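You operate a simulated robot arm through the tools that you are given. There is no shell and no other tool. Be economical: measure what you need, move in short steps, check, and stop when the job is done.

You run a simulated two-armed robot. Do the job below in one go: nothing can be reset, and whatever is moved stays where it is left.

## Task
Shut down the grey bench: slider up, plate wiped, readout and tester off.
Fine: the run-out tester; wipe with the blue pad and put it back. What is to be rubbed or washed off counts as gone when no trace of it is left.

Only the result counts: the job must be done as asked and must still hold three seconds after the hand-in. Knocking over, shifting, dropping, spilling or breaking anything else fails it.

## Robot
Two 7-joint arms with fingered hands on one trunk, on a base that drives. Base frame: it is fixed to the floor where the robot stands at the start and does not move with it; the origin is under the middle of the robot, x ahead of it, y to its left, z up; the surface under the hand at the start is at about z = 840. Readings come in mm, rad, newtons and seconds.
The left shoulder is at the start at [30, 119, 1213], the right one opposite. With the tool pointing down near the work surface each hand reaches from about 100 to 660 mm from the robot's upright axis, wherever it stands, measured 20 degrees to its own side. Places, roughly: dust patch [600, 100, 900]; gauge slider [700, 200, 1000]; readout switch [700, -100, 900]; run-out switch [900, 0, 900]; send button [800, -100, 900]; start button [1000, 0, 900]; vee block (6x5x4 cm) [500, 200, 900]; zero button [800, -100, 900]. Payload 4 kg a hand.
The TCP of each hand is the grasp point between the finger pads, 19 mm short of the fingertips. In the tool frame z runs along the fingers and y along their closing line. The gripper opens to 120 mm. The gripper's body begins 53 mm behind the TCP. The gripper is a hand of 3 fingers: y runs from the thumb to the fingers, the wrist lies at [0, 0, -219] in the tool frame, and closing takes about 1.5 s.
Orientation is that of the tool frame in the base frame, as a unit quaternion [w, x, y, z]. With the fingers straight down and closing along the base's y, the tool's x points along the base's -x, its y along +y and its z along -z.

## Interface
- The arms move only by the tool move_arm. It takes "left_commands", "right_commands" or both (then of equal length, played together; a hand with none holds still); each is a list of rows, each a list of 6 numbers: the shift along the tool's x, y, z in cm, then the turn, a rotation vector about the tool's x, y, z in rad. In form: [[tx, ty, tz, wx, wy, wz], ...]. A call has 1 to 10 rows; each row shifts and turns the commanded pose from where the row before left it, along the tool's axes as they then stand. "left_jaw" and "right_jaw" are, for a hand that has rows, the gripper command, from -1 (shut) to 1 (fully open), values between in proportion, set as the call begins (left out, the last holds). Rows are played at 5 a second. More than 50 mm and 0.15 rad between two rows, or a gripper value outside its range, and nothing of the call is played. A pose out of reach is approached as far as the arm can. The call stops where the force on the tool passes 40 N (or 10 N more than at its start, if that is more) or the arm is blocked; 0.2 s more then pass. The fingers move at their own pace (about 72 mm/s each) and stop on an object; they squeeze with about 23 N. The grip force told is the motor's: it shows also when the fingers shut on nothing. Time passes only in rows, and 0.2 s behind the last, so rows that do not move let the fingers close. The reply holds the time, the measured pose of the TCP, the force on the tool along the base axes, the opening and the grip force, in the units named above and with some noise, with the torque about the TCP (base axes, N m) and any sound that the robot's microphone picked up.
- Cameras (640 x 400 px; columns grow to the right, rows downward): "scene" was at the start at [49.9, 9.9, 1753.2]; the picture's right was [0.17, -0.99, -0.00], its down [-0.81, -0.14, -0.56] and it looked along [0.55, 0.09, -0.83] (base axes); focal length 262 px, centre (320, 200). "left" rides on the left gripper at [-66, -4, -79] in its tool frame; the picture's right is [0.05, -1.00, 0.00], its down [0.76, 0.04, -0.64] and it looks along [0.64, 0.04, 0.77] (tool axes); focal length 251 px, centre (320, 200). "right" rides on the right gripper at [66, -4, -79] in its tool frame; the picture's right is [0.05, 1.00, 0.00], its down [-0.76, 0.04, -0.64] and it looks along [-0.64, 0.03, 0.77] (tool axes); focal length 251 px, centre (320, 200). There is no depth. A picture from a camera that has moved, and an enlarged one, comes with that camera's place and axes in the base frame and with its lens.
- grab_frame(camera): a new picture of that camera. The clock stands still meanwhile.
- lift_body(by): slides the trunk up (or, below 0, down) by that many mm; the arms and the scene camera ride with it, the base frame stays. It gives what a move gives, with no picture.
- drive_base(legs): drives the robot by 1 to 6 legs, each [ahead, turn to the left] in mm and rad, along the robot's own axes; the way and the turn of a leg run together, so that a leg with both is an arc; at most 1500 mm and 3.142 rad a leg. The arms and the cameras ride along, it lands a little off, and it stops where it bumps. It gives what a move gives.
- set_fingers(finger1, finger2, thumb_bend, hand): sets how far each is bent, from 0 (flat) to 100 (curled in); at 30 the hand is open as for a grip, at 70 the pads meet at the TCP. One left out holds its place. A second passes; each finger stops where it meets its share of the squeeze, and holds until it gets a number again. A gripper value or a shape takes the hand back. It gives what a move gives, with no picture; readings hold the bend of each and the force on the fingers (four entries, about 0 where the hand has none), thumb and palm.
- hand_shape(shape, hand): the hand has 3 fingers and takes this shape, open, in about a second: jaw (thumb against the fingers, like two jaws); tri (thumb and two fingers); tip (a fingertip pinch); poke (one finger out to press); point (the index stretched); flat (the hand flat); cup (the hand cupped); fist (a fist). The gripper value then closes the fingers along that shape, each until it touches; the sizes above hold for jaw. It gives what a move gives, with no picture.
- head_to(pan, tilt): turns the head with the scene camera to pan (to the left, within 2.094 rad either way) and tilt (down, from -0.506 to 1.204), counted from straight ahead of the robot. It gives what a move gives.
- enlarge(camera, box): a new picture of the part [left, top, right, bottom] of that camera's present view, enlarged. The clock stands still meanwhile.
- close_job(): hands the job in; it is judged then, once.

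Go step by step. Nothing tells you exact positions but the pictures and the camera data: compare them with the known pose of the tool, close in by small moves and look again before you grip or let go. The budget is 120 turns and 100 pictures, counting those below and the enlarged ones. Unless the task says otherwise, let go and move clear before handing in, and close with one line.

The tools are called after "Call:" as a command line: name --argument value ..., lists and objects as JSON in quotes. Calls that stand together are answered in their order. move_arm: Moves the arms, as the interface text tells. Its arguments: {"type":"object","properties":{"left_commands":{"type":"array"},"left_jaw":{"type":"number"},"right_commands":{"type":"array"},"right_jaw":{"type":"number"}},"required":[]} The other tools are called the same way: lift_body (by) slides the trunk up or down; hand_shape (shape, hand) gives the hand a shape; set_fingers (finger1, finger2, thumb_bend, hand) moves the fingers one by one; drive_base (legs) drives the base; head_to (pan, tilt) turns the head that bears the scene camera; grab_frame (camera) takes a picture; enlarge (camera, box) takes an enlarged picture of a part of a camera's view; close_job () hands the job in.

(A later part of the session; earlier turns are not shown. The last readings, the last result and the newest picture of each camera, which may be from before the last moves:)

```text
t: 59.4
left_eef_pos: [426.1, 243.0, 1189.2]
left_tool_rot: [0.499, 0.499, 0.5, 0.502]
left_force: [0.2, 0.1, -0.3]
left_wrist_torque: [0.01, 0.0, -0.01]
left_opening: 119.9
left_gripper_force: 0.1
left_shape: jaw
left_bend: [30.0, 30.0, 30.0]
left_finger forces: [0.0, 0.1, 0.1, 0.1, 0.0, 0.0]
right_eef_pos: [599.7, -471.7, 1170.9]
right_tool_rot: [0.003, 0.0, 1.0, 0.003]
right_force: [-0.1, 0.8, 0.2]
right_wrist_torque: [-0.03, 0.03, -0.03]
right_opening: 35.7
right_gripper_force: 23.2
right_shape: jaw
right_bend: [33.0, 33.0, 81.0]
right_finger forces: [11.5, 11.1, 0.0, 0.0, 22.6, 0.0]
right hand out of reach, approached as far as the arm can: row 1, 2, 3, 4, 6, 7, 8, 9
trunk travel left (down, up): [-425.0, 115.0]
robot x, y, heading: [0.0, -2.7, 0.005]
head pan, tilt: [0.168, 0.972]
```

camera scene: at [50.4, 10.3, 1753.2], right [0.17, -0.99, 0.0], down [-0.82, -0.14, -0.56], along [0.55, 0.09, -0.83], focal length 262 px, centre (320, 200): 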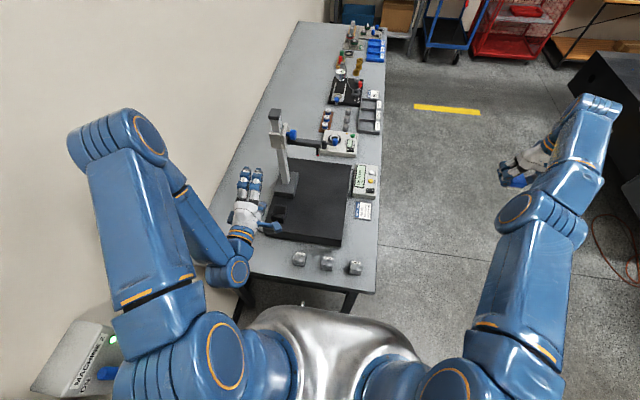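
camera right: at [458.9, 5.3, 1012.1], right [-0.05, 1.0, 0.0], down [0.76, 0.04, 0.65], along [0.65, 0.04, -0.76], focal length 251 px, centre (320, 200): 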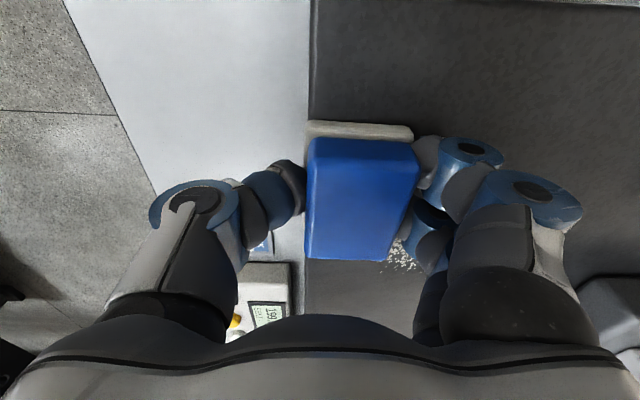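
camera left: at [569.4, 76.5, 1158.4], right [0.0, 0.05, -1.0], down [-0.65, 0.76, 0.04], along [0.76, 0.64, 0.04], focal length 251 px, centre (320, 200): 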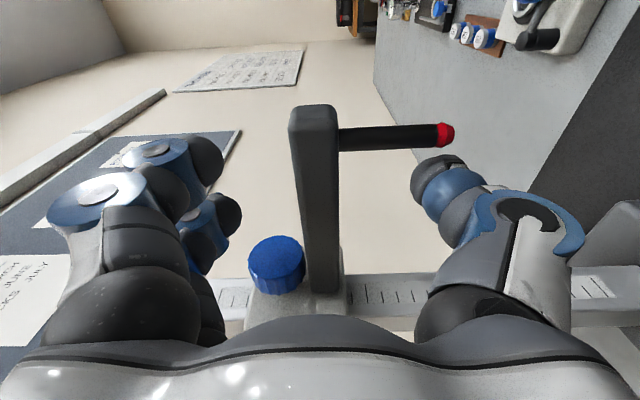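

The elbow won't unlock, but I can work around it: hold the stretched arm rigid and use the base for x and the trunk slide for z. First lift the left hand out of the way, and swing the right hand back to y≈−81.

Call:
move_arm --left_commands '[[0, 4, 0, 0, 0, 0], [0, 4, 0, 0, 0, 0], [0, 4, 0, 0, 0, 0], [0, 3, 0, 0, 0, 0]]'

Call:
move_arm --right_commands '[[-2.0, 4.6, 0, 0, 0, 0], [-1.9, 4.6, 0, 0, 0, 0], [-1.5, 4.7, 0, 0, 0, 0], [-0.8, 4.9, 0, 0, 0, 0], [-0.5, 4.9, 0, 0, 0, 0], [0, 4.9, 0, 0, 0, 0], [0, 4.9, 0, 0, 0, 0], [0.3, 4.8, 0, 0, 0, 0]]'

Call:
head_to --pan -2.09 --tilt 0.9

Call:
grab_frame --camera "scene"

```text
t: 60.4
left_eef_pos: [479.6, 262.5, 1312.0]
left_tool_rot: [0.499, 0.5, 0.5, 0.501]
left_force: [0.3, -0.5, 0.0]
left_wrist_torque: [0.02, 0.04, 0.02]
left_opening: 119.7
left_gripper_force: 0.1
left_shape: jaw
left_bend: [30.0, 30.0, 30.0]
left_finger forces: [0.0, 0.0, 0.1, 0.0, 0.1, 0.0]
left hand out of reach, approached as far as the arm can: row 1, 2, 3, 4
right_eef_pos: [598.9, -470.6, 1170.6]
right_tool_rot: [0.002, 0.0, 1.0, 0.004]
right_force: [-1.0, 1.0, -0.6]
right_wrist_torque: [-0.01, 0.04, 0.01]
right_opening: 35.9
right_gripper_force: 22.6
right_shape: jaw
right_bend: [33.0, 33.0, 81.0]
right_finger forces: [11.5, 11.1, 0.0, 0.0, 22.5, 0.0]
trunk travel left (down, up): [-425.0, 115.0]
robot x, y, heading: [3.7, 0.1, -0.001]
head pan, tilt: [0.168, 0.972]
```

```text
refused: row 1 steps farther than a row can; nothing moved
```

```text
t: 62.5
left_eef_pos: [481.3, 263.5, 1310.4]
left_tool_rot: [0.499, 0.5, 0.5, 0.501]
left_force: [0.6, 0.9, 1.0]
left_wrist_torque: [-0.01, 0.0, 0.0]
left_opening: 120.2
left_gripper_force: 0.2
left_shape: jaw
left_bend: [30.0, 30.0, 30.0]
left_finger forces: [0.1, 0.0, 0.1, 0.0, 0.0, 0.0]
right_eef_pos: [598.8, -471.2, 1170.6]
right_tool_rot: [0.002, 0.0, 1.0, 0.004]
right_force: [0.2, 0.2, -0.3]
right_wrist_torque: [0.01, -0.01, 0.0]
right_opening: 36.2
right_gripper_force: 23.4
right_shape: jaw
right_bend: [33.0, 33.0, 81.0]
right_finger forces: [11.6, 11.1, 0.0, 0.0, 22.6, 0.0]
trunk travel left (down, up): [-425.0, 115.0]
robot x, y, heading: [1.0, -2.5, 0.004]
head pan, tilt: [-2.089, 0.901]
```

```text
48 pictures are left
camera scene: at [-57.7, -67.7, 1758.6], right [-0.87, 0.49, 0.0], down [0.39, 0.68, -0.62], along [-0.31, -0.54, -0.78], focal length 262 px, centre (320, 200)
```

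scene: 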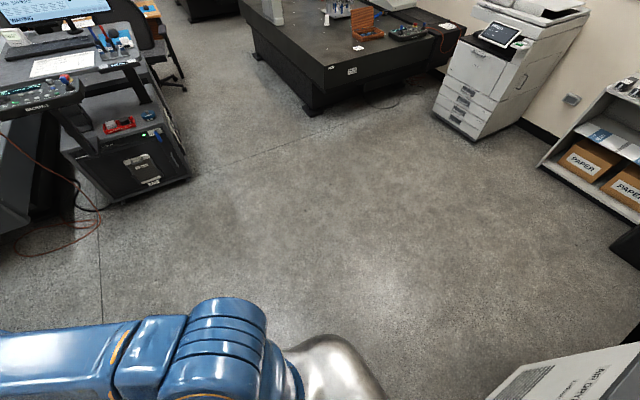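

Behind the robot is open floor. Swing the right hand back toward y≈−81 along the sphere.

Call:
move_arm --right_commands '[[-1.9, 4.5, 0, 0, 0, 0], [-1.9, 4.5, 0, 0, 0, 0], [-1.5, 4.6, 0, 0, 0, 0], [-0.8, 4.8, 0, 0, 0, 0], [-0.5, 4.8, 0, 0, 0, 0], [0, 4.9, 0, 0, 0, 0], [0, 4.9, 0, 0, 0, 0], [0.3, 4.8, 0, 0, 0, 0]]'

Call:
head_to --pan 0.0 --tilt 0.972

Call:
grab_frame --camera "right"

```text
t: 64.3
left_eef_pos: [480.4, 264.6, 1311.0]
left_tool_rot: [0.499, 0.499, 0.501, 0.501]
left_force: [-0.5, 0.5, 0.7]
left_wrist_torque: [0.03, -0.03, 0.02]
left_opening: 120.0
left_gripper_force: 0.1
left_shape: jaw
left_bend: [30.0, 30.0, 30.0]
left_finger forces: [0.0, 0.1, 0.1, 0.0, 0.1, 0.0]
right_eef_pos: [669.2, -87.8, 1173.3]
right_tool_rot: [0.003, 0.0, 1.0, 0.003]
right_force: [-0.8, 0.1, 0.6]
right_wrist_torque: [-0.02, 0.0, 0.0]
right_opening: 35.8
right_gripper_force: 22.6
right_shape: jaw
right_bend: [33.0, 33.0, 81.0]
right_finger forces: [11.6, 11.1, 0.0, 0.0, 22.6, 0.0]
right hand out of reach, approached as far as the arm can: row 6
trunk travel left (down, up): [-425.0, 115.0]
robot x, y, heading: [-1.4, 2.6, 0.0]
head pan, tilt: [-2.089, 0.901]
```

```text
t: 66.3
left_eef_pos: [480.7, 263.3, 1310.5]
left_tool_rot: [0.499, 0.499, 0.5, 0.502]
left_force: [0.4, 0.2, -0.1]
left_wrist_torque: [-0.01, 0.01, -0.05]
left_opening: 119.9
left_gripper_force: 0.1
left_shape: jaw
left_bend: [30.0, 30.0, 30.0]
left_finger forces: [0.0, 0.1, 0.0, 0.0, 0.1, 0.1]
right_eef_pos: [670.3, -91.3, 1172.9]
right_tool_rot: [0.003, 0.001, 1.0, 0.003]
right_force: [0.1, -0.2, -0.7]
right_wrist_torque: [0.0, -0.03, -0.01]
right_opening: 36.0
right_gripper_force: 22.7
right_shape: jaw
right_bend: [33.0, 33.0, 81.0]
right_finger forces: [11.5, 11.1, 0.0, 0.0, 22.6, 0.0]
trunk travel left (down, up): [-425.0, 115.0]
robot x, y, heading: [-0.6, -0.3, -0.003]
head pan, tilt: [0.0, 0.972]
```

```text
47 pictures are left
camera right: at [603.0, -93.6, 1252.2], right [-0.05, 1.0, 0.01], down [0.76, 0.04, 0.65], along [0.65, 0.04, -0.76], focal length 251 px, centre (320, 200)
```

right: 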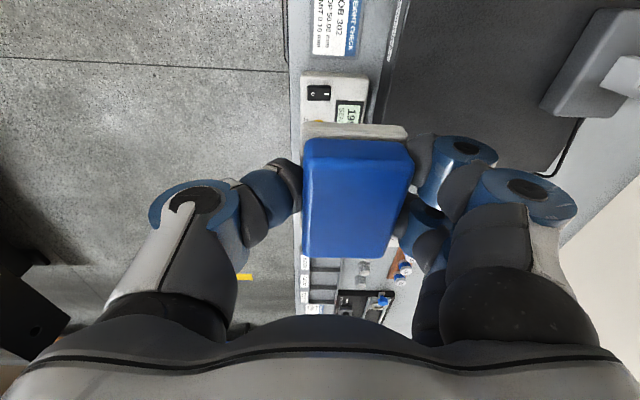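

Most of those rows were reachable, so the elbow may be bending now. Try inward.

Call:
move_arm --right_commands '[[1, 3, 0, 0, 0, 0], [2, 2, 0, 0, 0, 0], [3, 0, 0, 0, 0, 0]]'

```text
t: 67.1
left_eef_pos: [480.2, 264.2, 1310.6]
left_tool_rot: [0.499, 0.5, 0.5, 0.501]
left_force: [0.9, -0.2, -0.8]
left_wrist_torque: [0.01, -0.02, -0.01]
left_opening: 120.1
left_gripper_force: 0.1
left_shape: jaw
left_bend: [30.0, 30.0, 30.0]
left_finger forces: [0.1, 0.0, 0.0, 0.0, 0.0, 0.0]
right_eef_pos: [656.4, -34.0, 1175.8]
right_tool_rot: [0.003, 0.0, 1.0, 0.004]
right_force: [0.0, -0.3, -0.7]
right_wrist_torque: [-0.01, 0.01, 0.01]
right_opening: 36.0
right_gripper_force: 23.1
right_shape: jaw
right_bend: [33.0, 33.0, 81.0]
right_finger forces: [11.5, 11.1, 0.0, 0.0, 22.6, 0.0]
right hand out of reach, approached as far as the arm can: row 2, 3
trunk travel left (down, up): [-425.0, 115.0]
robot x, y, heading: [4.0, -3.1, -0.004]
head pan, tilt: [0.0, 0.972]
```

Still locked; I proceed with the base. Shift y back, then drive 150 mm backward.

Call:
move_arm --right_commands '[[-0.7, -4.7, 0, 0, 0, 0]]'

Call:
drive_base --legs '[[-150, 0]]'

Call:
grab_frame --camera "right"

Call:
grab_frame --camera "scene"

```text
t: 67.5
left_eef_pos: [480.7, 260.4, 1311.7]
left_tool_rot: [0.499, 0.5, 0.5, 0.501]
left_force: [0.5, 0.1, -0.3]
left_wrist_torque: [-0.03, 0.01, 0.06]
left_opening: 119.9
left_gripper_force: 0.1
left_shape: jaw
left_bend: [30.0, 30.0, 30.0]
left_finger forces: [0.1, 0.1, 0.1, 0.1, 0.0, 0.1]
right_eef_pos: [666.4, -81.4, 1174.8]
right_tool_rot: [0.002, 0.001, 1.0, 0.004]
right_force: [-0.1, 0.3, -0.7]
right_wrist_torque: [0.0, 0.01, -0.01]
right_opening: 36.0
right_gripper_force: 23.3
right_shape: jaw
right_bend: [33.0, 33.0, 81.0]
right_finger forces: [11.6, 11.2, 0.1, 0.0, 22.7, 0.0]
trunk travel left (down, up): [-425.0, 115.0]
robot x, y, heading: [1.9, -0.2, -0.007]
head pan, tilt: [0.0, 0.972]
```

```text
t: 68.9
left_eef_pos: [329.3, 262.8, 1311.3]
left_tool_rot: [0.5, 0.5, 0.499, 0.501]
left_force: [-0.8, 0.0, -0.7]
left_wrist_torque: [-0.02, 0.01, -0.05]
left_opening: 120.0
left_gripper_force: 0.1
left_shape: jaw
left_bend: [30.0, 30.0, 30.0]
left_finger forces: [0.0, 0.0, 0.0, 0.0, 0.0, 0.0]
right_eef_pos: [513.3, -80.2, 1173.6]
right_tool_rot: [0.002, 0.001, 1.0, 0.004]
right_force: [0.0, -0.3, 0.6]
right_wrist_torque: [-0.01, -0.02, 0.03]
right_opening: 36.0
right_gripper_force: 23.0
right_shape: jaw
right_bend: [33.0, 33.0, 81.0]
right_finger forces: [11.6, 11.2, 0.1, 0.0, 22.7, 0.0]
trunk travel left (down, up): [-425.0, 115.0]
robot x, y, heading: [-152.5, -1.7, -0.003]
head pan, tilt: [0.0, 0.972]
```

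```text
46 pictures are left
camera right: at [446.1, -83.6, 1253.7], right [-0.05, 1.0, 0.01], down [0.76, 0.04, 0.65], along [0.65, 0.04, -0.76], focal length 251 px, centre (320, 200)
```

right: 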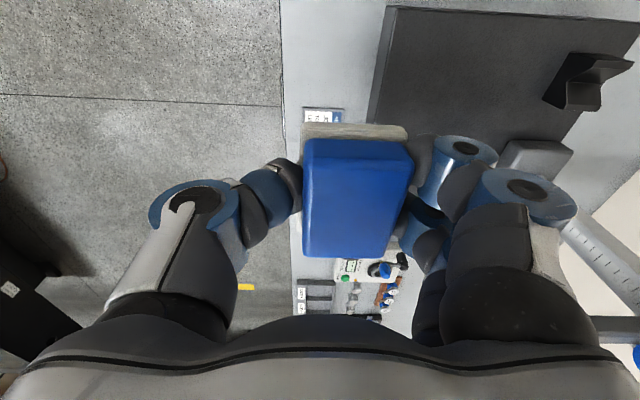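

```text
45 pictures are left
camera scene: at [-101.2, -2.1, 1753.2], right [0.0, -1.0, 0.0], down [-0.83, 0.0, -0.56], along [0.56, 0.0, -0.83], focal length 262 px, centre (320, 200)
```

scene: 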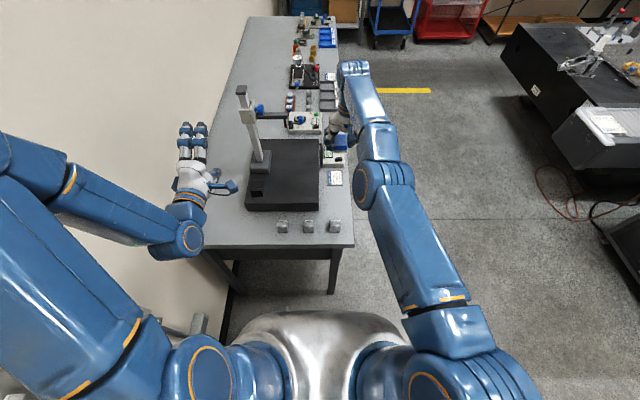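

The pad is above its old spot. To avoid lowering the trunk far (left elbow near the machine box), I first go down with the arm along its sphere to z≈945.

Call:
move_arm --right_commands '[[0, 0, 4.9, 0, 0, 0], [0.4, 0, 4.9, 0, 0, 0], [0.8, 0, 4.8, 0, 0, 0], [1.2, 0, 4.7, 0, 0, 0], [1.2, 0, 3, 0, 0, 0]]'

```text
t: 70.1
left_eef_pos: [328.9, 264.4, 1311.9]
left_tool_rot: [0.499, 0.501, 0.499, 0.501]
left_force: [-0.3, 0.4, -0.3]
left_wrist_torque: [-0.02, 0.0, 0.03]
left_opening: 119.8
left_gripper_force: 0.0
left_shape: jaw
left_bend: [30.0, 30.0, 30.0]
left_finger forces: [0.1, 0.1, 0.1, 0.1, 0.0, 0.1]
right_eef_pos: [483.1, -79.3, 952.1]
right_tool_rot: [0.002, 0.001, 1.0, 0.003]
right_force: [-0.9, 0.1, -1.0]
right_wrist_torque: [-0.02, 0.0, 0.0]
right_opening: 35.8
right_gripper_force: 23.2
right_shape: jaw
right_bend: [33.0, 33.0, 81.0]
right_finger forces: [11.5, 11.1, 0.0, 0.0, 22.7, 0.1]
right hand out of reach, approached as far as the arm can: row 5
trunk travel left (down, up): [-425.0, 115.0]
robot x, y, heading: [-154.7, -1.7, -0.002]
head pan, tilt: [0.0, 0.972]
```

Call:
drive_base --legs '[[31, 0]]'

Call:
lift_body --by -70

Call:
grab_frame --camera "right"

```text
t: 70.9
left_eef_pos: [359.0, 262.6, 1312.0]
left_tool_rot: [0.5, 0.5, 0.499, 0.5]
left_force: [1.0, 0.3, 0.5]
left_wrist_torque: [-0.03, -0.02, 0.01]
left_opening: 120.0
left_gripper_force: 0.0
left_shape: jaw
left_bend: [30.0, 30.0, 30.0]
left_finger forces: [0.0, 0.1, 0.1, 0.0, 0.0, 0.0]
right_eef_pos: [513.2, -79.7, 951.5]
right_tool_rot: [0.001, 0.001, 1.0, 0.003]
right_force: [0.8, 0.1, -0.8]
right_wrist_torque: [-0.02, -0.03, -0.02]
right_opening: 36.0
right_gripper_force: 22.6
right_shape: jaw
right_bend: [33.0, 33.0, 81.0]
right_finger forces: [11.5, 11.3, 0.1, 0.0, 22.7, 0.0]
trunk travel left (down, up): [-425.0, 115.0]
robot x, y, heading: [-118.5, -0.9, -0.003]
head pan, tilt: [0.0, 0.972]
```

```text
t: 72.0
left_eef_pos: [361.2, 262.6, 1239.9]
left_tool_rot: [0.499, 0.501, 0.5, 0.5]
left_force: [0.1, -0.7, 0.0]
left_wrist_torque: [0.03, -0.03, 0.02]
left_opening: 120.0
left_gripper_force: 0.1
left_shape: jaw
left_bend: [30.0, 30.0, 30.0]
left_finger forces: [0.0, 0.0, 0.1, 0.0, 0.0, 0.0]
right_eef_pos: [515.0, -81.1, 881.0]
right_tool_rot: [0.002, 0.001, 1.0, 0.003]
right_force: [-0.8, -0.2, -0.2]
right_wrist_torque: [0.0, 0.0, -0.01]
right_opening: 36.0
right_gripper_force: 23.4
right_shape: jaw
right_bend: [33.0, 33.0, 81.0]
right_finger forces: [11.5, 11.2, 0.1, 0.0, 22.7, 0.0]
trunk travel left (down, up): [-355.0, 185.0]
robot x, y, heading: [-117.8, -0.6, -0.004]
head pan, tilt: [0.0, 0.972]
```

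```text
44 pictures are left
camera right: at [448.7, -82.9, 960.6], right [-0.05, 1.0, 0.01], down [0.76, 0.04, 0.65], along [0.64, 0.04, -0.76], focal length 251 px, centre (320, 200)
```

right: 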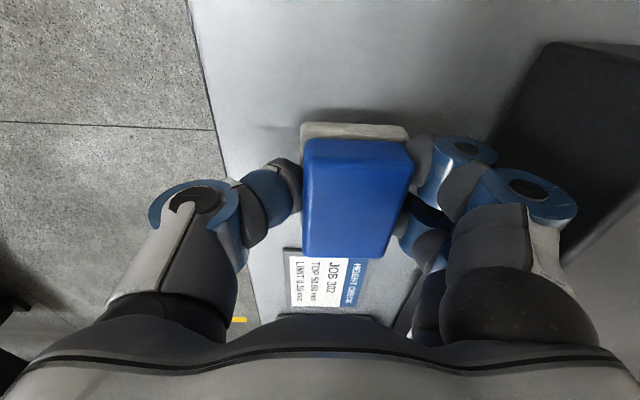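

Good alignment. Lower in small trunk steps until contact.

Call:
lift_body --by -10

Call:
lift_body --by -3

```text
t: 72.6
left_eef_pos: [361.3, 262.5, 1229.9]
left_tool_rot: [0.5, 0.5, 0.5, 0.501]
left_force: [-0.5, 0.3, 0.1]
left_wrist_torque: [0.02, 0.0, 0.0]
left_opening: 119.9
left_gripper_force: 0.1
left_shape: jaw
left_bend: [30.0, 30.0, 30.0]
left_finger forces: [0.0, 0.0, 0.0, 0.0, 0.0, 0.1]
right_eef_pos: [515.8, -79.1, 870.7]
right_tool_rot: [0.002, 0.001, 1.0, 0.004]
right_force: [-0.4, 0.1, 0.0]
right_wrist_torque: [-0.01, 0.02, 0.01]
right_opening: 36.0
right_gripper_force: 22.6
right_shape: jaw
right_bend: [33.0, 33.0, 81.0]
right_finger forces: [11.6, 11.2, 0.0, 0.1, 22.7, 0.1]
trunk travel left (down, up): [-345.0, 195.0]
robot x, y, heading: [-118.0, 0.1, 0.003]
head pan, tilt: [0.0, 0.972]
```

```text
t: 73.1
left_eef_pos: [361.3, 262.4, 1227.6]
left_tool_rot: [0.499, 0.501, 0.499, 0.5]
left_force: [0.1, 0.0, -0.2]
left_wrist_torque: [-0.01, 0.01, 0.0]
left_opening: 119.9
left_gripper_force: 0.1
left_shape: jaw
left_bend: [30.0, 30.0, 30.0]
left_finger forces: [0.0, 0.0, 0.0, 0.1, 0.0, 0.1]
right_eef_pos: [514.7, -80.2, 868.4]
right_tool_rot: [0.001, 0.001, 1.0, 0.003]
right_force: [0.0, -1.0, -0.7]
right_wrist_torque: [0.02, -0.01, -0.04]
right_opening: 35.7
right_gripper_force: 22.5
right_shape: jaw
right_bend: [33.0, 33.0, 81.0]
right_finger forces: [11.5, 11.3, 0.0, 0.0, 22.7, 0.1]
trunk travel left (down, up): [-342.0, 198.0]
robot x, y, heading: [-119.5, -1.7, -0.001]
head pan, tilt: [0.0, 0.972]
```

Call:
lift_body --by -2

Call:
lift_body --by -2

```text
t: 73.6
left_eef_pos: [362.3, 261.5, 1226.4]
left_tool_rot: [0.5, 0.5, 0.5, 0.5]
left_force: [0.4, -1.0, -0.4]
left_wrist_torque: [-0.04, -0.01, 0.0]
left_opening: 120.4
left_gripper_force: 0.1
left_shape: jaw
left_bend: [30.0, 30.0, 30.0]
left_finger forces: [0.0, 0.1, 0.0, 0.1, 0.1, 0.1]
right_eef_pos: [514.6, -80.0, 867.6]
right_tool_rot: [0.002, 0.001, 1.0, 0.003]
right_force: [-0.7, 0.2, 0.0]
right_wrist_torque: [-0.03, -0.04, -0.06]
right_opening: 35.7
right_gripper_force: 22.8
right_shape: jaw
right_bend: [33.0, 33.0, 81.0]
right_finger forces: [11.6, 11.3, 0.1, 0.0, 22.7, 0.0]
trunk travel left (down, up): [-340.0, 200.0]
robot x, y, heading: [-120.4, -3.3, 0.005]
head pan, tilt: [0.0, 0.972]
```

```text
t: 74.2
left_eef_pos: [361.2, 263.0, 1223.8]
left_tool_rot: [0.5, 0.5, 0.5, 0.5]
left_force: [-0.4, 0.3, 0.1]
left_wrist_torque: [0.02, 0.03, -0.01]
left_opening: 120.1
left_gripper_force: 0.0
left_shape: jaw
left_bend: [30.0, 30.0, 30.0]
left_finger forces: [0.0, 0.0, 0.0, 0.0, 0.0, 0.1]
right_eef_pos: [514.8, -79.2, 865.8]
right_tool_rot: [0.001, 0.001, 1.0, 0.003]
right_force: [0.6, 0.2, 2.5]
right_wrist_torque: [0.07, -0.05, 0.06]
right_opening: 35.8
right_gripper_force: 23.5
right_shape: jaw
right_bend: [33.0, 33.0, 81.0]
right_finger forces: [11.6, 11.2, 0.0, 0.0, 22.9, 0.0]
trunk travel left (down, up): [-338.0, 202.0]
robot x, y, heading: [-122.2, -1.2, -0.005]
head pan, tilt: [0.0, 0.972]
```

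Contact (2.5 N). Release with a small opening.

Call:
move_arm --right_commands '[[0, 0, 0, 0, 0, 0], [0, 0, 0, 0, 0, 0], [0, 0, 0, 0, 0, 0], [0, 0, 0, 0, 0, 0]]' --right_jaw 0.0

Call:
grab_frame --camera "right"

```text
t: 75.2
left_eef_pos: [361.8, 262.6, 1224.1]
left_tool_rot: [0.499, 0.501, 0.5, 0.501]
left_force: [0.0, -0.9, -0.8]
left_wrist_torque: [0.01, 0.01, 0.0]
left_opening: 120.0
left_gripper_force: 0.2
left_shape: jaw
left_bend: [30.0, 30.0, 30.0]
left_finger forces: [0.0, 0.1, 0.0, 0.0, 0.1, 0.0]
right_eef_pos: [515.1, -78.8, 864.1]
right_tool_rot: [0.002, 0.0, 1.0, 0.004]
right_force: [-0.2, -0.7, -0.4]
right_wrist_torque: [0.04, 0.03, 0.01]
right_opening: 59.6
right_gripper_force: 0.1
right_shape: jaw
right_bend: [34.0, 34.0, 95.0]
right_finger forces: [0.0, 0.0, 0.1, 0.0, 0.0, 0.0]
trunk travel left (down, up): [-338.0, 202.0]
robot x, y, heading: [-118.1, -1.5, -0.001]
head pan, tilt: [0.0, 0.972]
```

```text
43 pictures are left
camera right: at [448.2, -82.9, 943.7], right [-0.05, 1.0, 0.01], down [0.76, 0.04, 0.65], along [0.64, 0.04, -0.76], focal length 251 px, centre (320, 200)
```

right: 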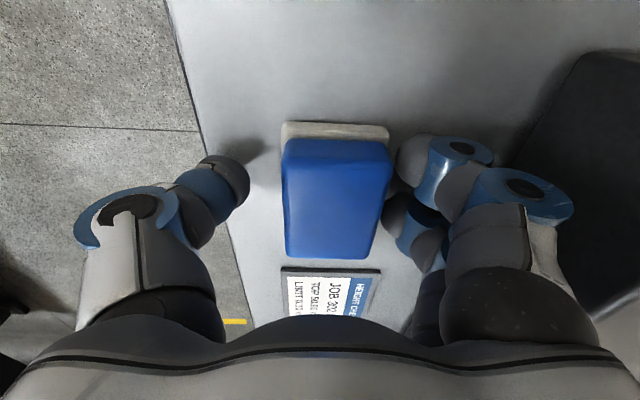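

The pad rests within ~5 mm of its original place. Lift straight up via the trunk.

Call:
lift_body --by 100

Call:
grab_frame --camera "right"

```text
t: 76.5
left_eef_pos: [361.1, 263.0, 1323.9]
left_tool_rot: [0.5, 0.5, 0.499, 0.5]
left_force: [-0.1, 0.0, -0.7]
left_wrist_torque: [-0.01, 0.01, -0.02]
left_opening: 120.2
left_gripper_force: 0.1
left_shape: jaw
left_bend: [30.0, 30.0, 30.0]
left_finger forces: [0.1, 0.1, 0.0, 0.0, 0.0, 0.0]
right_eef_pos: [515.5, -80.6, 964.6]
right_tool_rot: [0.001, 0.001, 1.0, 0.004]
right_force: [-0.9, -0.8, 0.3]
right_wrist_torque: [-0.01, 0.01, 0.01]
right_opening: 59.7
right_gripper_force: 0.1
right_shape: jaw
right_bend: [34.0, 34.0, 95.0]
right_finger forces: [0.1, 0.1, 0.0, 0.0, 0.1, 0.0]
trunk travel left (down, up): [-438.0, 102.0]
robot x, y, heading: [-117.7, -3.5, 0.002]
head pan, tilt: [0.0, 0.972]
```

```text
42 pictures are left
camera right: at [448.3, -82.8, 1043.4], right [-0.05, 1.0, 0.01], down [0.76, 0.04, 0.65], along [0.64, 0.04, -0.76], focal length 251 px, centre (320, 200)
```

right: 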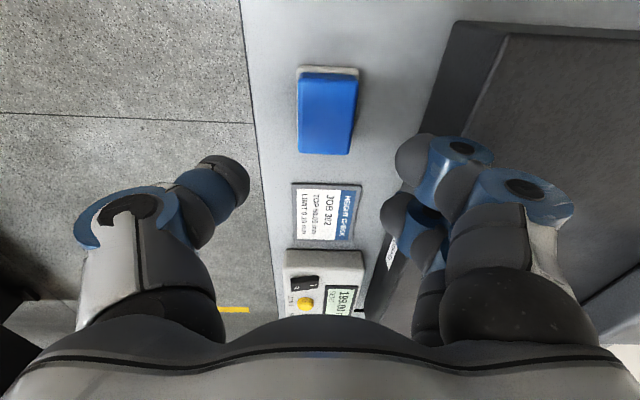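

Pad is back, aligned with the card as before. Next I check the two rocker switches' markings, and raise the right arm high for driving round to the bench's right side.

Call:
move_arm --right_commands '[[-1, 0, -4.7, 0, 0, 0], [-0.8, 0, -4.8, 0, 0, 0], [-0.5, 0, -4.9, 0, 0, 0], [-0.2, 0, -4.9, 0, 0, 0], [0, 0, -4.9, 0, 0, 0], [0, 0, -4.9, 0, 0, 0], [0.4, 0, -4.8, 0, 0, 0]]'

Call:
enlarge --camera "scene" --box '[280, 90, 360, 200]'

```text
t: 78.1
left_eef_pos: [359.7, 262.7, 1324.0]
left_tool_rot: [0.5, 0.5, 0.5, 0.5]
left_force: [-0.1, -0.2, 0.4]
left_wrist_torque: [0.0, -0.01, 0.02]
left_opening: 120.2
left_gripper_force: 0.1
left_shape: jaw
left_bend: [30.0, 30.0, 30.0]
left_finger forces: [0.0, 0.0, 0.0, 0.1, 0.0, 0.0]
right_eef_pos: [527.9, -81.9, 1302.3]
right_tool_rot: [0.001, 0.001, 1.0, 0.003]
right_force: [0.3, 0.8, -1.0]
right_wrist_torque: [-0.03, 0.0, 0.0]
right_opening: 59.7
right_gripper_force: 0.1
right_shape: jaw
right_bend: [34.0, 34.0, 95.0]
right_finger forces: [0.1, 0.1, 0.0, 0.0, 0.0, 0.1]
right hand out of reach, approached as far as the arm can: row 1, 7
trunk travel left (down, up): [-438.0, 102.0]
robot x, y, heading: [-123.4, 1.4, -0.003]
head pan, tilt: [0.0, 0.972]
```

```text
3.64 times, centred on (320, 145) of scene
camera zoom: at [-70.2, -1.8, 1766.2], right [0.0, -1.0, 0.0], down [-0.83, 0.0, -0.56], along [0.56, 0.0, -0.83], focal length 953 px, centre (320, 400)
```

zoom: 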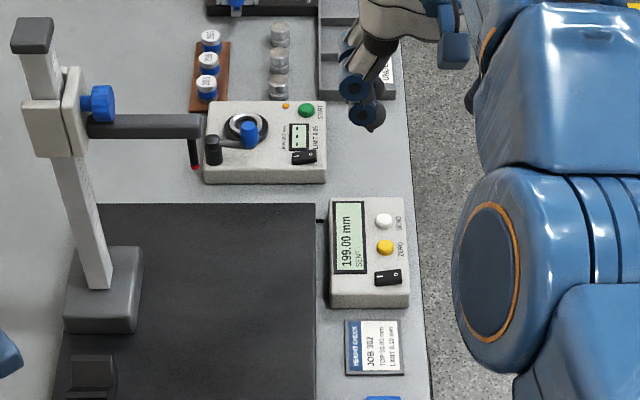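

Tester box is the one with crank, START button and rocker. Now drive: turn right, forward 480 to the side, turn back left.

Call:
drive_base --legs '[[0, -1.571], [485, 0], [0, 1.571]]'

Call:
grab_frame --camera "scene"

```text
t: 80.4
left_eef_pos: [403.1, -73.4, 1325.2]
left_tool_rot: [0.63, 0.632, 0.318, 0.32]
left_force: [-0.6, -1.1, -0.1]
left_wrist_torque: [-0.01, 0.0, 0.07]
left_opening: 119.8
left_gripper_force: 0.1
left_shape: jaw
left_bend: [30.0, 30.0, 30.0]
left_finger forces: [0.0, 0.0, 0.0, 0.0, 0.0, 0.1]
right_eef_pos: [339.1, -451.2, 1301.9]
right_tool_rot: [-0.005, 0.313, 0.95, 0.006]
right_force: [-0.1, 0.0, 0.9]
right_wrist_torque: [0.04, -0.02, 0.0]
right_opening: 59.6
right_gripper_force: 0.1
right_shape: jaw
right_bend: [34.0, 34.0, 95.0]
right_finger forces: [0.0, 0.1, 0.0, 0.0, 0.0, 0.1]
trunk travel left (down, up): [-438.0, 102.0]
robot x, y, heading: [-118.6, 29.9, -0.6]
head pan, tilt: [0.0, 0.972]
stopped in leg 1: the robot was blocked; the commanded pose is now the measured one
```

```text
40 pictures are left
camera scene: at [-82.3, -1.1, 1766.3], right [-0.56, -0.83, 0.0], down [-0.68, 0.46, -0.56], along [0.47, -0.31, -0.83], focal length 262 px, centre (320, 200)
```

scene: 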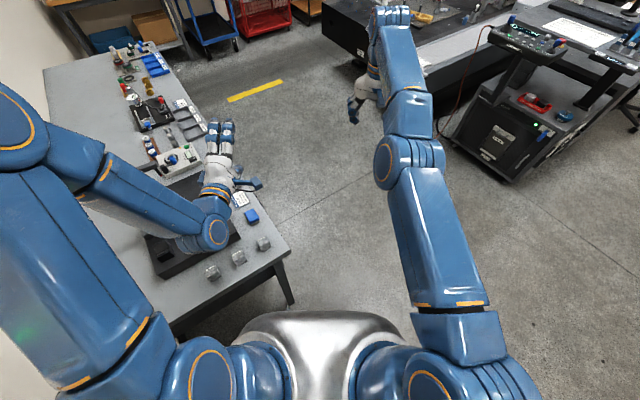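

Blocked at heading −0.6. I look around to see what the base touched.

Call:
head_to --pan 2.0 --tilt 1.1

Call:
grab_frame --camera "scene"

Call:
head_to --pan 1.0 --tilt 1.2

Call:
grab_frame --camera "scene"

```text
t: 82.3
left_eef_pos: [408.7, -70.5, 1322.2]
left_tool_rot: [0.63, 0.632, 0.318, 0.32]
left_force: [0.3, -0.9, -0.8]
left_wrist_torque: [0.0, 0.01, 0.03]
left_opening: 119.7
left_gripper_force: 0.2
left_shape: jaw
left_bend: [30.0, 30.0, 30.0]
left_finger forces: [0.1, 0.1, 0.1, 0.0, 0.0, 0.1]
right_eef_pos: [342.2, -449.4, 1303.1]
right_tool_rot: [-0.005, 0.312, 0.95, 0.005]
right_force: [0.1, 0.5, -0.4]
right_wrist_torque: [-0.01, 0.01, 0.03]
right_opening: 60.2
right_gripper_force: 0.2
right_shape: jaw
right_bend: [34.0, 34.0, 95.0]
right_finger forces: [0.0, 0.0, 0.0, 0.1, 0.0, 0.0]
trunk travel left (down, up): [-438.0, 102.0]
robot x, y, heading: [-116.7, 26.1, -0.593]
head pan, tilt: [2.0, 1.1]
```

```text
39 pictures are left
camera scene: at [-126.2, 104.1, 1757.7], right [0.99, -0.17, 0.0], down [-0.15, -0.88, -0.45], along [0.07, 0.45, -0.89], focal length 262 px, centre (320, 200)
```

scene: 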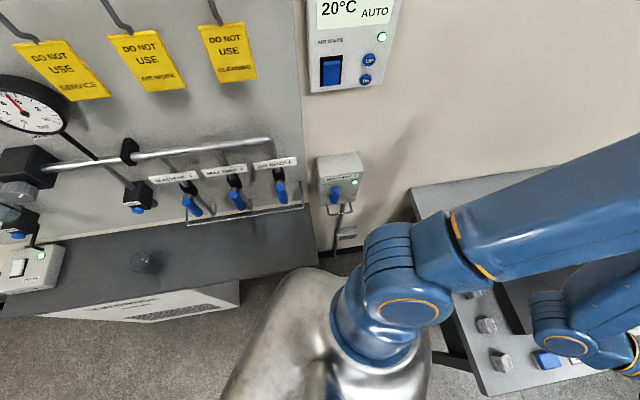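

```text
t: 83.6
left_eef_pos: [407.6, -71.4, 1323.6]
left_tool_rot: [0.63, 0.633, 0.318, 0.32]
left_force: [-1.0, -0.1, 0.3]
left_wrist_torque: [0.0, 0.0, 0.02]
left_opening: 120.2
left_gripper_force: 0.0
left_shape: jaw
left_bend: [30.0, 30.0, 30.0]
left_finger forces: [0.0, 0.0, 0.0, 0.0, 0.0, 0.1]
right_eef_pos: [341.0, -449.8, 1302.3]
right_tool_rot: [-0.005, 0.313, 0.95, 0.004]
right_force: [0.5, -0.5, 0.0]
right_wrist_torque: [0.01, 0.04, 0.0]
right_opening: 59.7
right_gripper_force: 0.0
right_shape: jaw
right_bend: [34.0, 34.0, 95.0]
right_finger forces: [0.0, 0.0, 0.0, 0.0, 0.0, 0.0]
trunk travel left (down, up): [-438.0, 102.0]
robot x, y, heading: [-118.3, 34.4, -0.593]
head pan, tilt: [1.0, 1.201]
```

```text
38 pictures are left
camera scene: at [-85.8, 63.5, 1751.7], right [0.39, -0.92, 0.0], down [-0.86, -0.37, -0.36], along [0.33, 0.14, -0.93], focal length 262 px, centre (320, 200)
```

scene: 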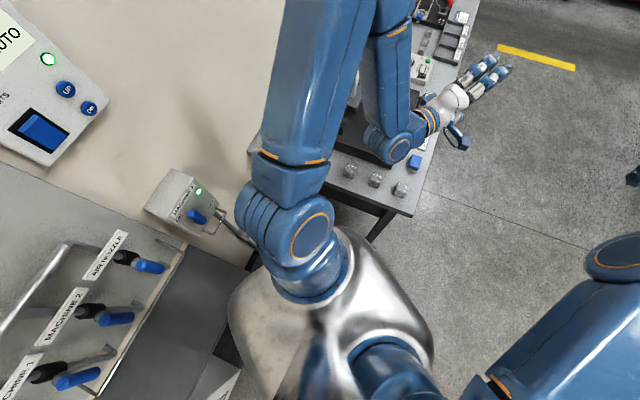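

The base's rear came against the wall cabinet on the left. I move forward-right a bit, then finish the turn.

Call:
drive_base --legs '[[110, 0]]'

Call:
drive_base --legs '[[60, -0.4], [150, -0.57]]'

```text
t: 84.8
left_eef_pos: [499.1, -133.5, 1322.6]
left_tool_rot: [0.63, 0.633, 0.319, 0.319]
left_force: [0.8, 0.1, -0.4]
left_wrist_torque: [-0.07, -0.02, -0.01]
left_opening: 120.2
left_gripper_force: 0.0
left_shape: jaw
left_bend: [30.0, 30.0, 30.0]
left_finger forces: [0.0, 0.0, 0.1, 0.0, 0.1, 0.1]
right_eef_pos: [436.1, -511.7, 1301.9]
right_tool_rot: [-0.004, 0.312, 0.95, 0.004]
right_force: [0.0, -0.1, -1.0]
right_wrist_torque: [0.02, 0.0, 0.0]
right_opening: 59.9
right_gripper_force: 0.0
right_shape: jaw
right_bend: [34.0, 34.0, 95.0]
right_finger forces: [0.0, 0.0, 0.0, 0.0, 0.0, 0.0]
trunk travel left (down, up): [-438.0, 102.0]
robot x, y, heading: [-30.8, -33.5, -0.586]
head pan, tilt: [1.0, 1.201]
```

```text
t: 86.1
left_eef_pos: [473.8, -251.7, 1323.9]
left_tool_rot: [0.662, 0.664, 0.244, 0.247]
left_force: [-0.8, 0.2, -0.2]
left_wrist_torque: [0.01, 0.02, 0.02]
left_opening: 119.9
left_gripper_force: 0.1
left_shape: jaw
left_bend: [30.0, 30.0, 30.0]
left_finger forces: [0.0, 0.1, 0.1, 0.0, 0.0, 0.0]
right_eef_pos: [327.0, -608.3, 1304.4]
right_tool_rot: [-0.009, 0.417, 0.909, 0.007]
right_force: [-0.2, -0.8, 0.0]
right_wrist_torque: [-0.01, -0.07, -0.03]
right_opening: 60.0
right_gripper_force: 0.1
right_shape: jaw
right_bend: [34.0, 34.0, 95.0]
right_finger forces: [0.0, 0.0, 0.0, 0.0, 0.0, 0.0]
trunk travel left (down, up): [-438.0, 102.0]
robot x, y, heading: [-6.9, -25.8, -0.791]
head pan, tilt: [1.0, 1.201]
stopped in leg 1: the robot was blocked; the commanded pose is now the measured one
```

The base is boxed between bench leg and cabinet. I straighten slightly left and reverse out into the free floor behind, which also shifts me to −y.

Call:
drive_base --legs '[[0, 0.95], [-850, 0]]'

```text
t: 88.2
left_eef_pos: [518.1, 70.5, 1321.8]
left_tool_rot: [0.552, 0.555, 0.44, 0.44]
left_force: [0.0, 0.5, -0.1]
left_wrist_torque: [-0.02, 0.01, -0.03]
left_opening: 120.0
left_gripper_force: 0.1
left_shape: jaw
left_bend: [30.0, 30.0, 30.0]
left_finger forces: [0.0, 0.1, 0.0, 0.0, 0.0, 0.0]
right_eef_pos: [610.1, -303.4, 1301.9]
right_tool_rot: [-0.01, 0.113, 0.993, 0.003]
right_force: [-0.3, -0.1, 0.3]
right_wrist_torque: [0.03, 0.05, -0.01]
right_opening: 60.3
right_gripper_force: 0.0
right_shape: jaw
right_bend: [33.0, 33.0, 95.0]
right_finger forces: [0.0, 0.0, 0.1, 0.1, 0.0, 0.0]
trunk travel left (down, up): [-438.0, 102.0]
robot x, y, heading: [-18.5, -80.0, -0.138]
head pan, tilt: [1.0, 1.201]
stopped in leg 1: the robot was blocked; the commanded pose is now the measured one
```

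Call:
drive_base --legs '[[-150, 0]]'

Call:
head_to --pan 0.1 --tilt 1.2

Call:
grab_frame --camera "scene"

```text
t: 89.6
left_eef_pos: [365.8, 88.6, 1324.0]
left_tool_rot: [0.552, 0.555, 0.439, 0.44]
left_force: [0.1, -0.7, 1.0]
left_wrist_torque: [-0.04, 0.03, -0.01]
left_opening: 119.8
left_gripper_force: 0.0
left_shape: jaw
left_bend: [30.0, 30.0, 30.0]
left_finger forces: [0.0, 0.0, 0.0, 0.0, 0.1, 0.0]
right_eef_pos: [458.2, -285.4, 1302.0]
right_tool_rot: [-0.011, 0.114, 0.993, 0.004]
right_force: [0.4, -0.6, -0.2]
right_wrist_torque: [0.01, 0.01, 0.0]
right_opening: 60.0
right_gripper_force: 0.2
right_shape: jaw
right_bend: [33.0, 33.0, 95.0]
right_finger forces: [0.0, 0.0, 0.0, 0.0, 0.0, 0.0]
trunk travel left (down, up): [-438.0, 102.0]
robot x, y, heading: [-170.4, -63.0, -0.128]
head pan, tilt: [1.0, 1.201]
```

```text
t: 90.8
left_eef_pos: [365.0, 89.3, 1322.9]
left_tool_rot: [0.553, 0.555, 0.439, 0.44]
left_force: [0.0, 0.4, 0.5]
left_wrist_torque: [-0.03, 0.01, -0.05]
left_opening: 119.7
left_gripper_force: 0.0
left_shape: jaw
left_bend: [30.0, 30.0, 30.0]
left_finger forces: [0.0, 0.1, 0.0, 0.0, 0.1, 0.0]
right_eef_pos: [458.3, -283.9, 1303.3]
right_tool_rot: [-0.01, 0.114, 0.993, 0.003]
right_force: [-0.6, -0.4, 0.8]
right_wrist_torque: [-0.03, -0.03, 0.0]
right_opening: 60.2
right_gripper_force: 0.1
right_shape: jaw
right_bend: [33.0, 33.0, 95.0]
right_finger forces: [0.0, 0.0, 0.1, 0.1, 0.1, 0.1]
trunk travel left (down, up): [-438.0, 102.0]
robot x, y, heading: [-166.2, -60.6, -0.133]
head pan, tilt: [0.099, 1.201]
```

```text
37 pictures are left
camera scene: at [-132.9, -61.2, 1751.7], right [-0.03, -1.0, 0.0], down [-0.93, 0.03, -0.36], along [0.36, -0.01, -0.93], focal length 262 px, centre (320, 200)
```

scene: 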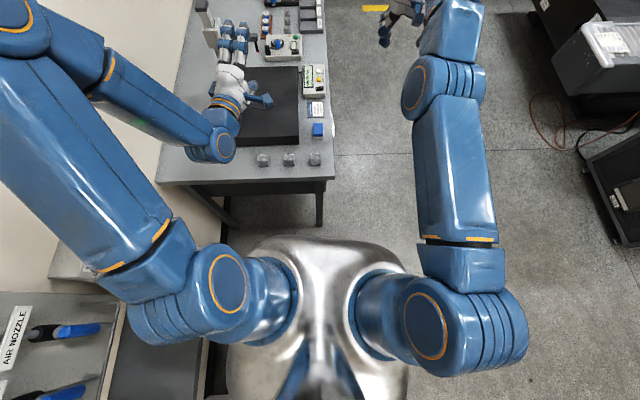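

Bench items stand untouched. Turn left ~0.35 (rear swings away from the cabinet) and reverse out.

Call:
drive_base --legs '[[0, 0.35], [-700, 0]]'

```text
t: 92.1
left_eef_pos: [298.7, 232.8, 1322.1]
left_tool_rot: [0.482, 0.484, 0.518, 0.516]
left_force: [-0.3, -0.1, 0.6]
left_wrist_torque: [0.0, -0.03, 0.02]
left_opening: 120.3
left_gripper_force: 0.2
left_shape: jaw
left_bend: [30.0, 30.0, 30.0]
left_finger forces: [0.0, 0.0, 0.0, 0.0, 0.0, 0.0]
right_eef_pos: [497.4, -99.4, 1302.9]
right_tool_rot: [-0.005, -0.031, 0.999, 0.003]
right_force: [0.9, 0.6, -0.6]
right_wrist_torque: [-0.01, 0.0, -0.01]
right_opening: 60.4
right_gripper_force: 0.1
right_shape: jaw
right_bend: [33.0, 33.0, 95.0]
right_finger forces: [0.0, 0.0, 0.0, 0.0, 0.0, 0.0]
trunk travel left (down, up): [-438.0, 102.0]
robot x, y, heading: [-164.5, -83.5, 0.154]
head pan, tilt: [0.099, 1.201]
stopped in leg 1: the robot was blocked; the commanded pose is now the measured one
```

Call:
drive_base --legs '[[-300, 0]]'

```text
t: 94.2
left_eef_pos: [-3.6, 184.1, 1323.5]
left_tool_rot: [0.482, 0.485, 0.515, 0.516]
left_force: [-0.1, 0.6, 0.0]
left_wrist_torque: [-0.04, -0.03, -0.04]
left_opening: 120.0
left_gripper_force: 0.1
left_shape: jaw
left_bend: [30.0, 30.0, 30.0]
left_finger forces: [0.1, 0.0, 0.0, 0.0, 0.0, 0.0]
right_eef_pos: [193.0, -148.1, 1302.4]
right_tool_rot: [-0.006, -0.029, 1.0, 0.004]
right_force: [0.0, 0.3, 0.3]
right_wrist_torque: [0.01, -0.01, 0.03]
right_opening: 60.0
right_gripper_force: 0.2
right_shape: jaw
right_bend: [33.0, 33.0, 95.0]
right_finger forces: [0.2, 0.0, 0.1, 0.0, 0.0, 0.0]
trunk travel left (down, up): [-438.0, 102.0]
robot x, y, heading: [-470.7, -131.3, 0.149]
head pan, tilt: [0.099, 1.201]
```

Free. Continue reversing to gain −y, then turn right and come forward along the bench's right side.

Call:
drive_base --legs '[[-500, 0]]'

Call:
drive_base --legs '[[0, -0.75]]'

```text
t: 97.1
left_eef_pos: [-490.4, 113.1, 1323.6]
left_tool_rot: [0.481, 0.485, 0.517, 0.516]
left_force: [1.0, 0.4, 0.5]
left_wrist_torque: [-0.04, 0.01, -0.01]
left_opening: 120.0
left_gripper_force: 0.1
left_shape: jaw
left_bend: [30.0, 30.0, 30.0]
left_finger forces: [0.0, 0.0, 0.0, 0.0, 0.1, 0.0]
right_eef_pos: [-292.2, -219.3, 1302.5]
right_tool_rot: [-0.005, -0.03, 1.0, 0.004]
right_force: [-0.3, -0.3, 0.5]
right_wrist_torque: [0.0, 0.01, 0.0]
right_opening: 60.4
right_gripper_force: 0.1
right_shape: jaw
right_bend: [33.0, 33.0, 95.0]
right_finger forces: [0.0, 0.0, 0.1, 0.0, 0.0, 0.0]
trunk travel left (down, up): [-438.0, 102.0]
robot x, y, heading: [-954.6, -203.9, 0.151]
head pan, tilt: [0.099, 1.201]
```

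```text
t: 98.4
left_eef_pos: [-432.6, 10.2, 1321.9]
left_tool_rot: [0.533, 0.539, 0.461, 0.461]
left_force: [1.2, 0.2, 0.1]
left_wrist_torque: [-0.01, -0.02, 0.0]
left_opening: 120.0
left_gripper_force: 0.0
left_shape: jaw
left_bend: [30.0, 30.0, 30.0]
left_finger forces: [0.0, 0.0, 0.1, 0.1, 0.0, 0.0]
right_eef_pos: [-310.4, -355.2, 1303.4]
right_tool_rot: [-0.005, 0.077, 0.997, 0.005]
right_force: [0.1, -0.8, 0.5]
right_wrist_torque: [0.01, -0.02, 0.01]
right_opening: 59.9
right_gripper_force: 0.2
right_shape: jaw
right_bend: [34.0, 34.0, 95.0]
right_finger forces: [0.0, 0.1, 0.0, 0.0, 0.1, 0.0]
trunk travel left (down, up): [-438.0, 102.0]
robot x, y, heading: [-954.7, -188.3, -0.056]
head pan, tilt: [0.099, 1.201]
stopped in leg 1: the robot was blocked; the commanded pose is now the measured one
```

Call:
drive_base --legs '[[0, 0.45]]'

Call:
head_to --pan 2.09 --tilt 0.9

Call:
grab_frame --camera "scene"

```text
t: 99.6
left_eef_pos: [-484.7, 107.7, 1323.4]
left_tool_rot: [0.485, 0.487, 0.514, 0.513]
left_force: [-0.2, 0.5, -0.2]
left_wrist_torque: [-0.01, 0.0, -0.03]
left_opening: 120.2
left_gripper_force: 0.1
left_shape: jaw
left_bend: [30.0, 30.0, 30.0]
left_finger forces: [0.1, 0.0, 0.1, 0.1, 0.0, 0.0]
right_eef_pos: [-291.6, -227.1, 1302.0]
right_tool_rot: [-0.007, -0.024, 1.0, 0.003]
right_force: [0.2, 0.4, 0.1]
right_wrist_torque: [-0.02, 0.02, 0.0]
right_opening: 60.1
right_gripper_force: 0.1
right_shape: jaw
right_bend: [33.0, 33.0, 95.0]
right_finger forces: [0.1, 0.2, 0.1, 0.0, 0.0, 0.0]
trunk travel left (down, up): [-438.0, 102.0]
robot x, y, heading: [-952.9, -202.6, 0.14]
head pan, tilt: [0.099, 1.201]
stopped in leg 1: the robot was blocked; the commanded pose is now the measured one
```

```text
t: 101.5
left_eef_pos: [-484.5, 108.5, 1322.7]
left_tool_rot: [0.485, 0.488, 0.514, 0.513]
left_force: [0.4, -0.8, -0.3]
left_wrist_torque: [0.02, -0.02, -0.01]
left_opening: 119.7
left_gripper_force: 0.1
left_shape: jaw
left_bend: [30.0, 30.0, 30.0]
left_finger forces: [0.0, 0.0, 0.1, 0.0, 0.1, 0.0]
right_eef_pos: [-290.8, -227.2, 1300.6]
right_tool_rot: [-0.007, -0.025, 1.0, 0.003]
right_force: [0.0, 0.3, -0.5]
right_wrist_torque: [0.02, 0.01, -0.05]
right_opening: 60.1
right_gripper_force: 0.1
right_shape: jaw
right_bend: [33.0, 33.0, 95.0]
right_finger forces: [0.0, 0.1, 0.0, 0.0, 0.1, 0.0]
trunk travel left (down, up): [-438.0, 102.0]
robot x, y, heading: [-953.6, -197.7, 0.139]
head pan, tilt: [2.089, 0.901]
```

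```text
36 pictures are left
camera scene: at [-1019.1, -146.0, 1771.6], right [0.79, 0.61, 0.0], down [0.48, -0.62, -0.62], along [-0.38, 0.49, -0.78], focal length 262 px, centre (320, 200)
```

scene: 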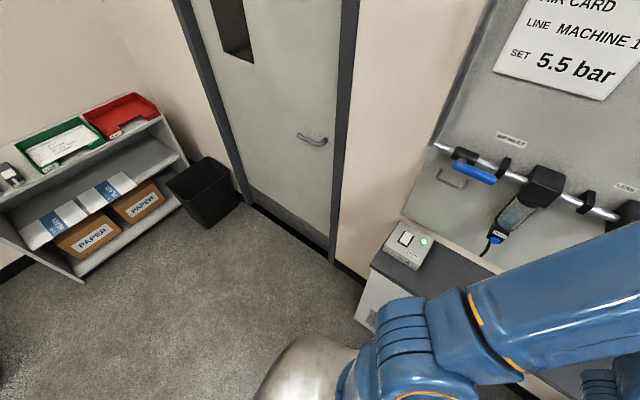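

Call:
head_to --pan -1.6 --tilt 1.0

Call:
grab_frame --camera "scene"

Call:
head_to --pan 1.4 --tilt 1.2

Call:
grab_frame --camera "scene"

```text
t: 104.6
left_eef_pos: [-483.6, 108.7, 1323.8]
left_tool_rot: [0.485, 0.488, 0.514, 0.513]
left_force: [-0.2, 0.9, 0.3]
left_wrist_torque: [0.01, -0.02, 0.04]
left_opening: 119.9
left_gripper_force: 0.0
left_shape: jaw
left_bend: [30.0, 30.0, 30.0]
left_finger forces: [0.1, 0.1, 0.0, 0.0, 0.0, 0.0]
right_eef_pos: [-291.4, -227.3, 1302.1]
right_tool_rot: [-0.008, -0.025, 1.0, 0.004]
right_force: [-0.1, 0.3, 0.5]
right_wrist_torque: [-0.03, 0.0, 0.0]
right_opening: 60.2
right_gripper_force: 0.0
right_shape: jaw
right_bend: [33.0, 33.0, 95.0]
right_finger forces: [0.0, 0.0, 0.0, 0.0, 0.0, 0.0]
trunk travel left (down, up): [-438.0, 102.0]
robot x, y, heading: [-955.4, -200.5, 0.145]
head pan, tilt: [-1.6, 1.0]
```

```text
35 pictures are left
camera scene: at [-965.5, -274.8, 1764.3], right [-0.99, -0.11, 0.0], down [-0.09, 0.84, -0.54], along [0.06, -0.54, -0.84], focal length 262 px, centre (320, 200)
```

scene: 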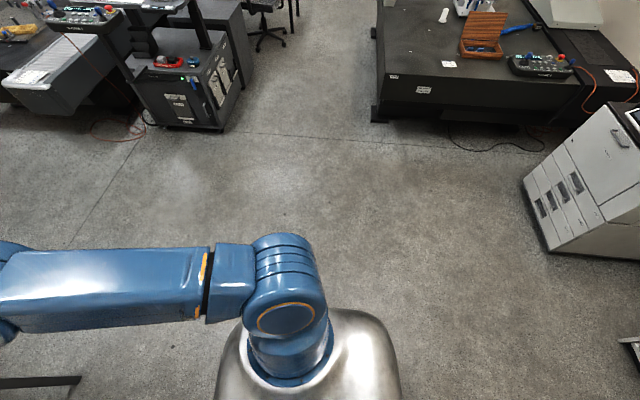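

```text
t: 107.2
left_eef_pos: [-484.3, 107.1, 1322.7]
left_tool_rot: [0.485, 0.488, 0.513, 0.513]
left_force: [0.3, 0.2, 0.3]
left_wrist_torque: [0.03, -0.03, 0.01]
left_opening: 120.1
left_gripper_force: 0.0
left_shape: jaw
left_bend: [30.0, 30.0, 30.0]
left_finger forces: [0.0, 0.0, 0.0, 0.0, 0.1, 0.0]
right_eef_pos: [-290.5, -227.5, 1301.1]
right_tool_rot: [-0.007, -0.025, 1.0, 0.004]
right_force: [0.3, -0.3, 0.7]
right_wrist_torque: [0.0, 0.02, -0.02]
right_opening: 59.9
right_gripper_force: 0.1
right_shape: jaw
right_bend: [33.0, 33.0, 95.0]
right_finger forces: [0.1, 0.1, 0.0, 0.0, 0.0, 0.0]
trunk travel left (down, up): [-438.0, 102.0]
robot x, y, heading: [-953.0, -201.9, 0.139]
head pan, tilt: [1.4, 1.201]
```

```text
34 pictures are left
camera scene: at [-971.3, -149.7, 1751.7], right [1.0, -0.03, 0.0], down [-0.03, -0.93, -0.36], along [0.01, 0.36, -0.93], focal length 262 px, centre (320, 200)
```

scene: 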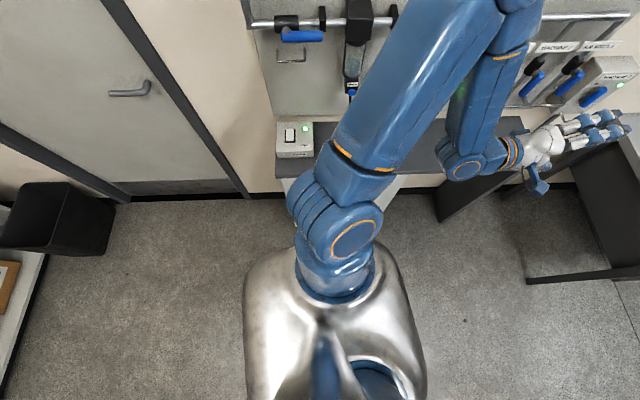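

The floor around is clear, so perhaps only fast turns trip it. I try turning right in small legs.

Call:
drive_base --legs '[[0, -0.1], [0, -0.1], [0, -0.1], [0, -0.1], [0, -0.1], [0, -0.1]]'

```text
t: 109.9
left_eef_pos: [-401.7, -105.1, 1322.6]
left_tool_rot: [0.579, 0.583, 0.402, 0.404]
left_force: [-0.5, 0.8, -0.3]
left_wrist_torque: [0.0, 0.0, -0.02]
left_opening: 119.8
left_gripper_force: 0.0
left_shape: jaw
left_bend: [30.0, 30.0, 30.0]
left_finger forces: [0.0, 0.1, 0.0, 0.0, 0.1, 0.0]
right_eef_pos: [-360.0, -487.1, 1301.5]
right_tool_rot: [-0.008, 0.179, 0.984, 0.004]
right_force: [0.4, 0.1, 0.1]
right_wrist_torque: [0.03, 0.0, 0.0]
right_opening: 60.2
right_gripper_force: 0.0
right_shape: jaw
right_bend: [34.0, 34.0, 95.0]
right_finger forces: [0.1, 0.1, 0.1, 0.0, 0.1, 0.0]
trunk travel left (down, up): [-438.0, 102.0]
robot x, y, heading: [-950.7, -169.6, -0.262]
head pan, tilt: [1.4, 1.201]
stopped in leg 5: the robot was blocked; the commanded pose is now the measured one
```

Call:
drive_base --legs '[[0, -0.1], [0, -0.1], [0, -0.1], [0, -0.05]]'

```text
t: 112.3
left_eef_pos: [-414.4, -290.5, 1322.7]
left_tool_rot: [0.641, 0.642, 0.297, 0.297]
left_force: [-0.3, 0.8, 0.3]
left_wrist_torque: [0.02, -0.01, 0.01]
left_opening: 120.0
left_gripper_force: 0.1
left_shape: jaw
left_bend: [30.0, 30.0, 30.0]
left_finger forces: [0.0, 0.0, 0.0, 0.0, 0.0, 0.1]
right_eef_pos: [-503.5, -665.7, 1302.1]
right_tool_rot: [-0.005, 0.345, 0.938, 0.006]
right_force: [-0.1, 0.1, 0.9]
right_wrist_torque: [-0.02, -0.04, 0.01]
right_opening: 60.0
right_gripper_force: 0.0
right_shape: jaw
right_bend: [34.0, 34.0, 95.0]
right_finger forces: [0.0, 0.0, 0.1, 0.0, 0.0, 0.0]
trunk travel left (down, up): [-438.0, 102.0]
robot x, y, heading: [-934.3, -143.8, -0.607]
head pan, tilt: [1.4, 1.201]
```

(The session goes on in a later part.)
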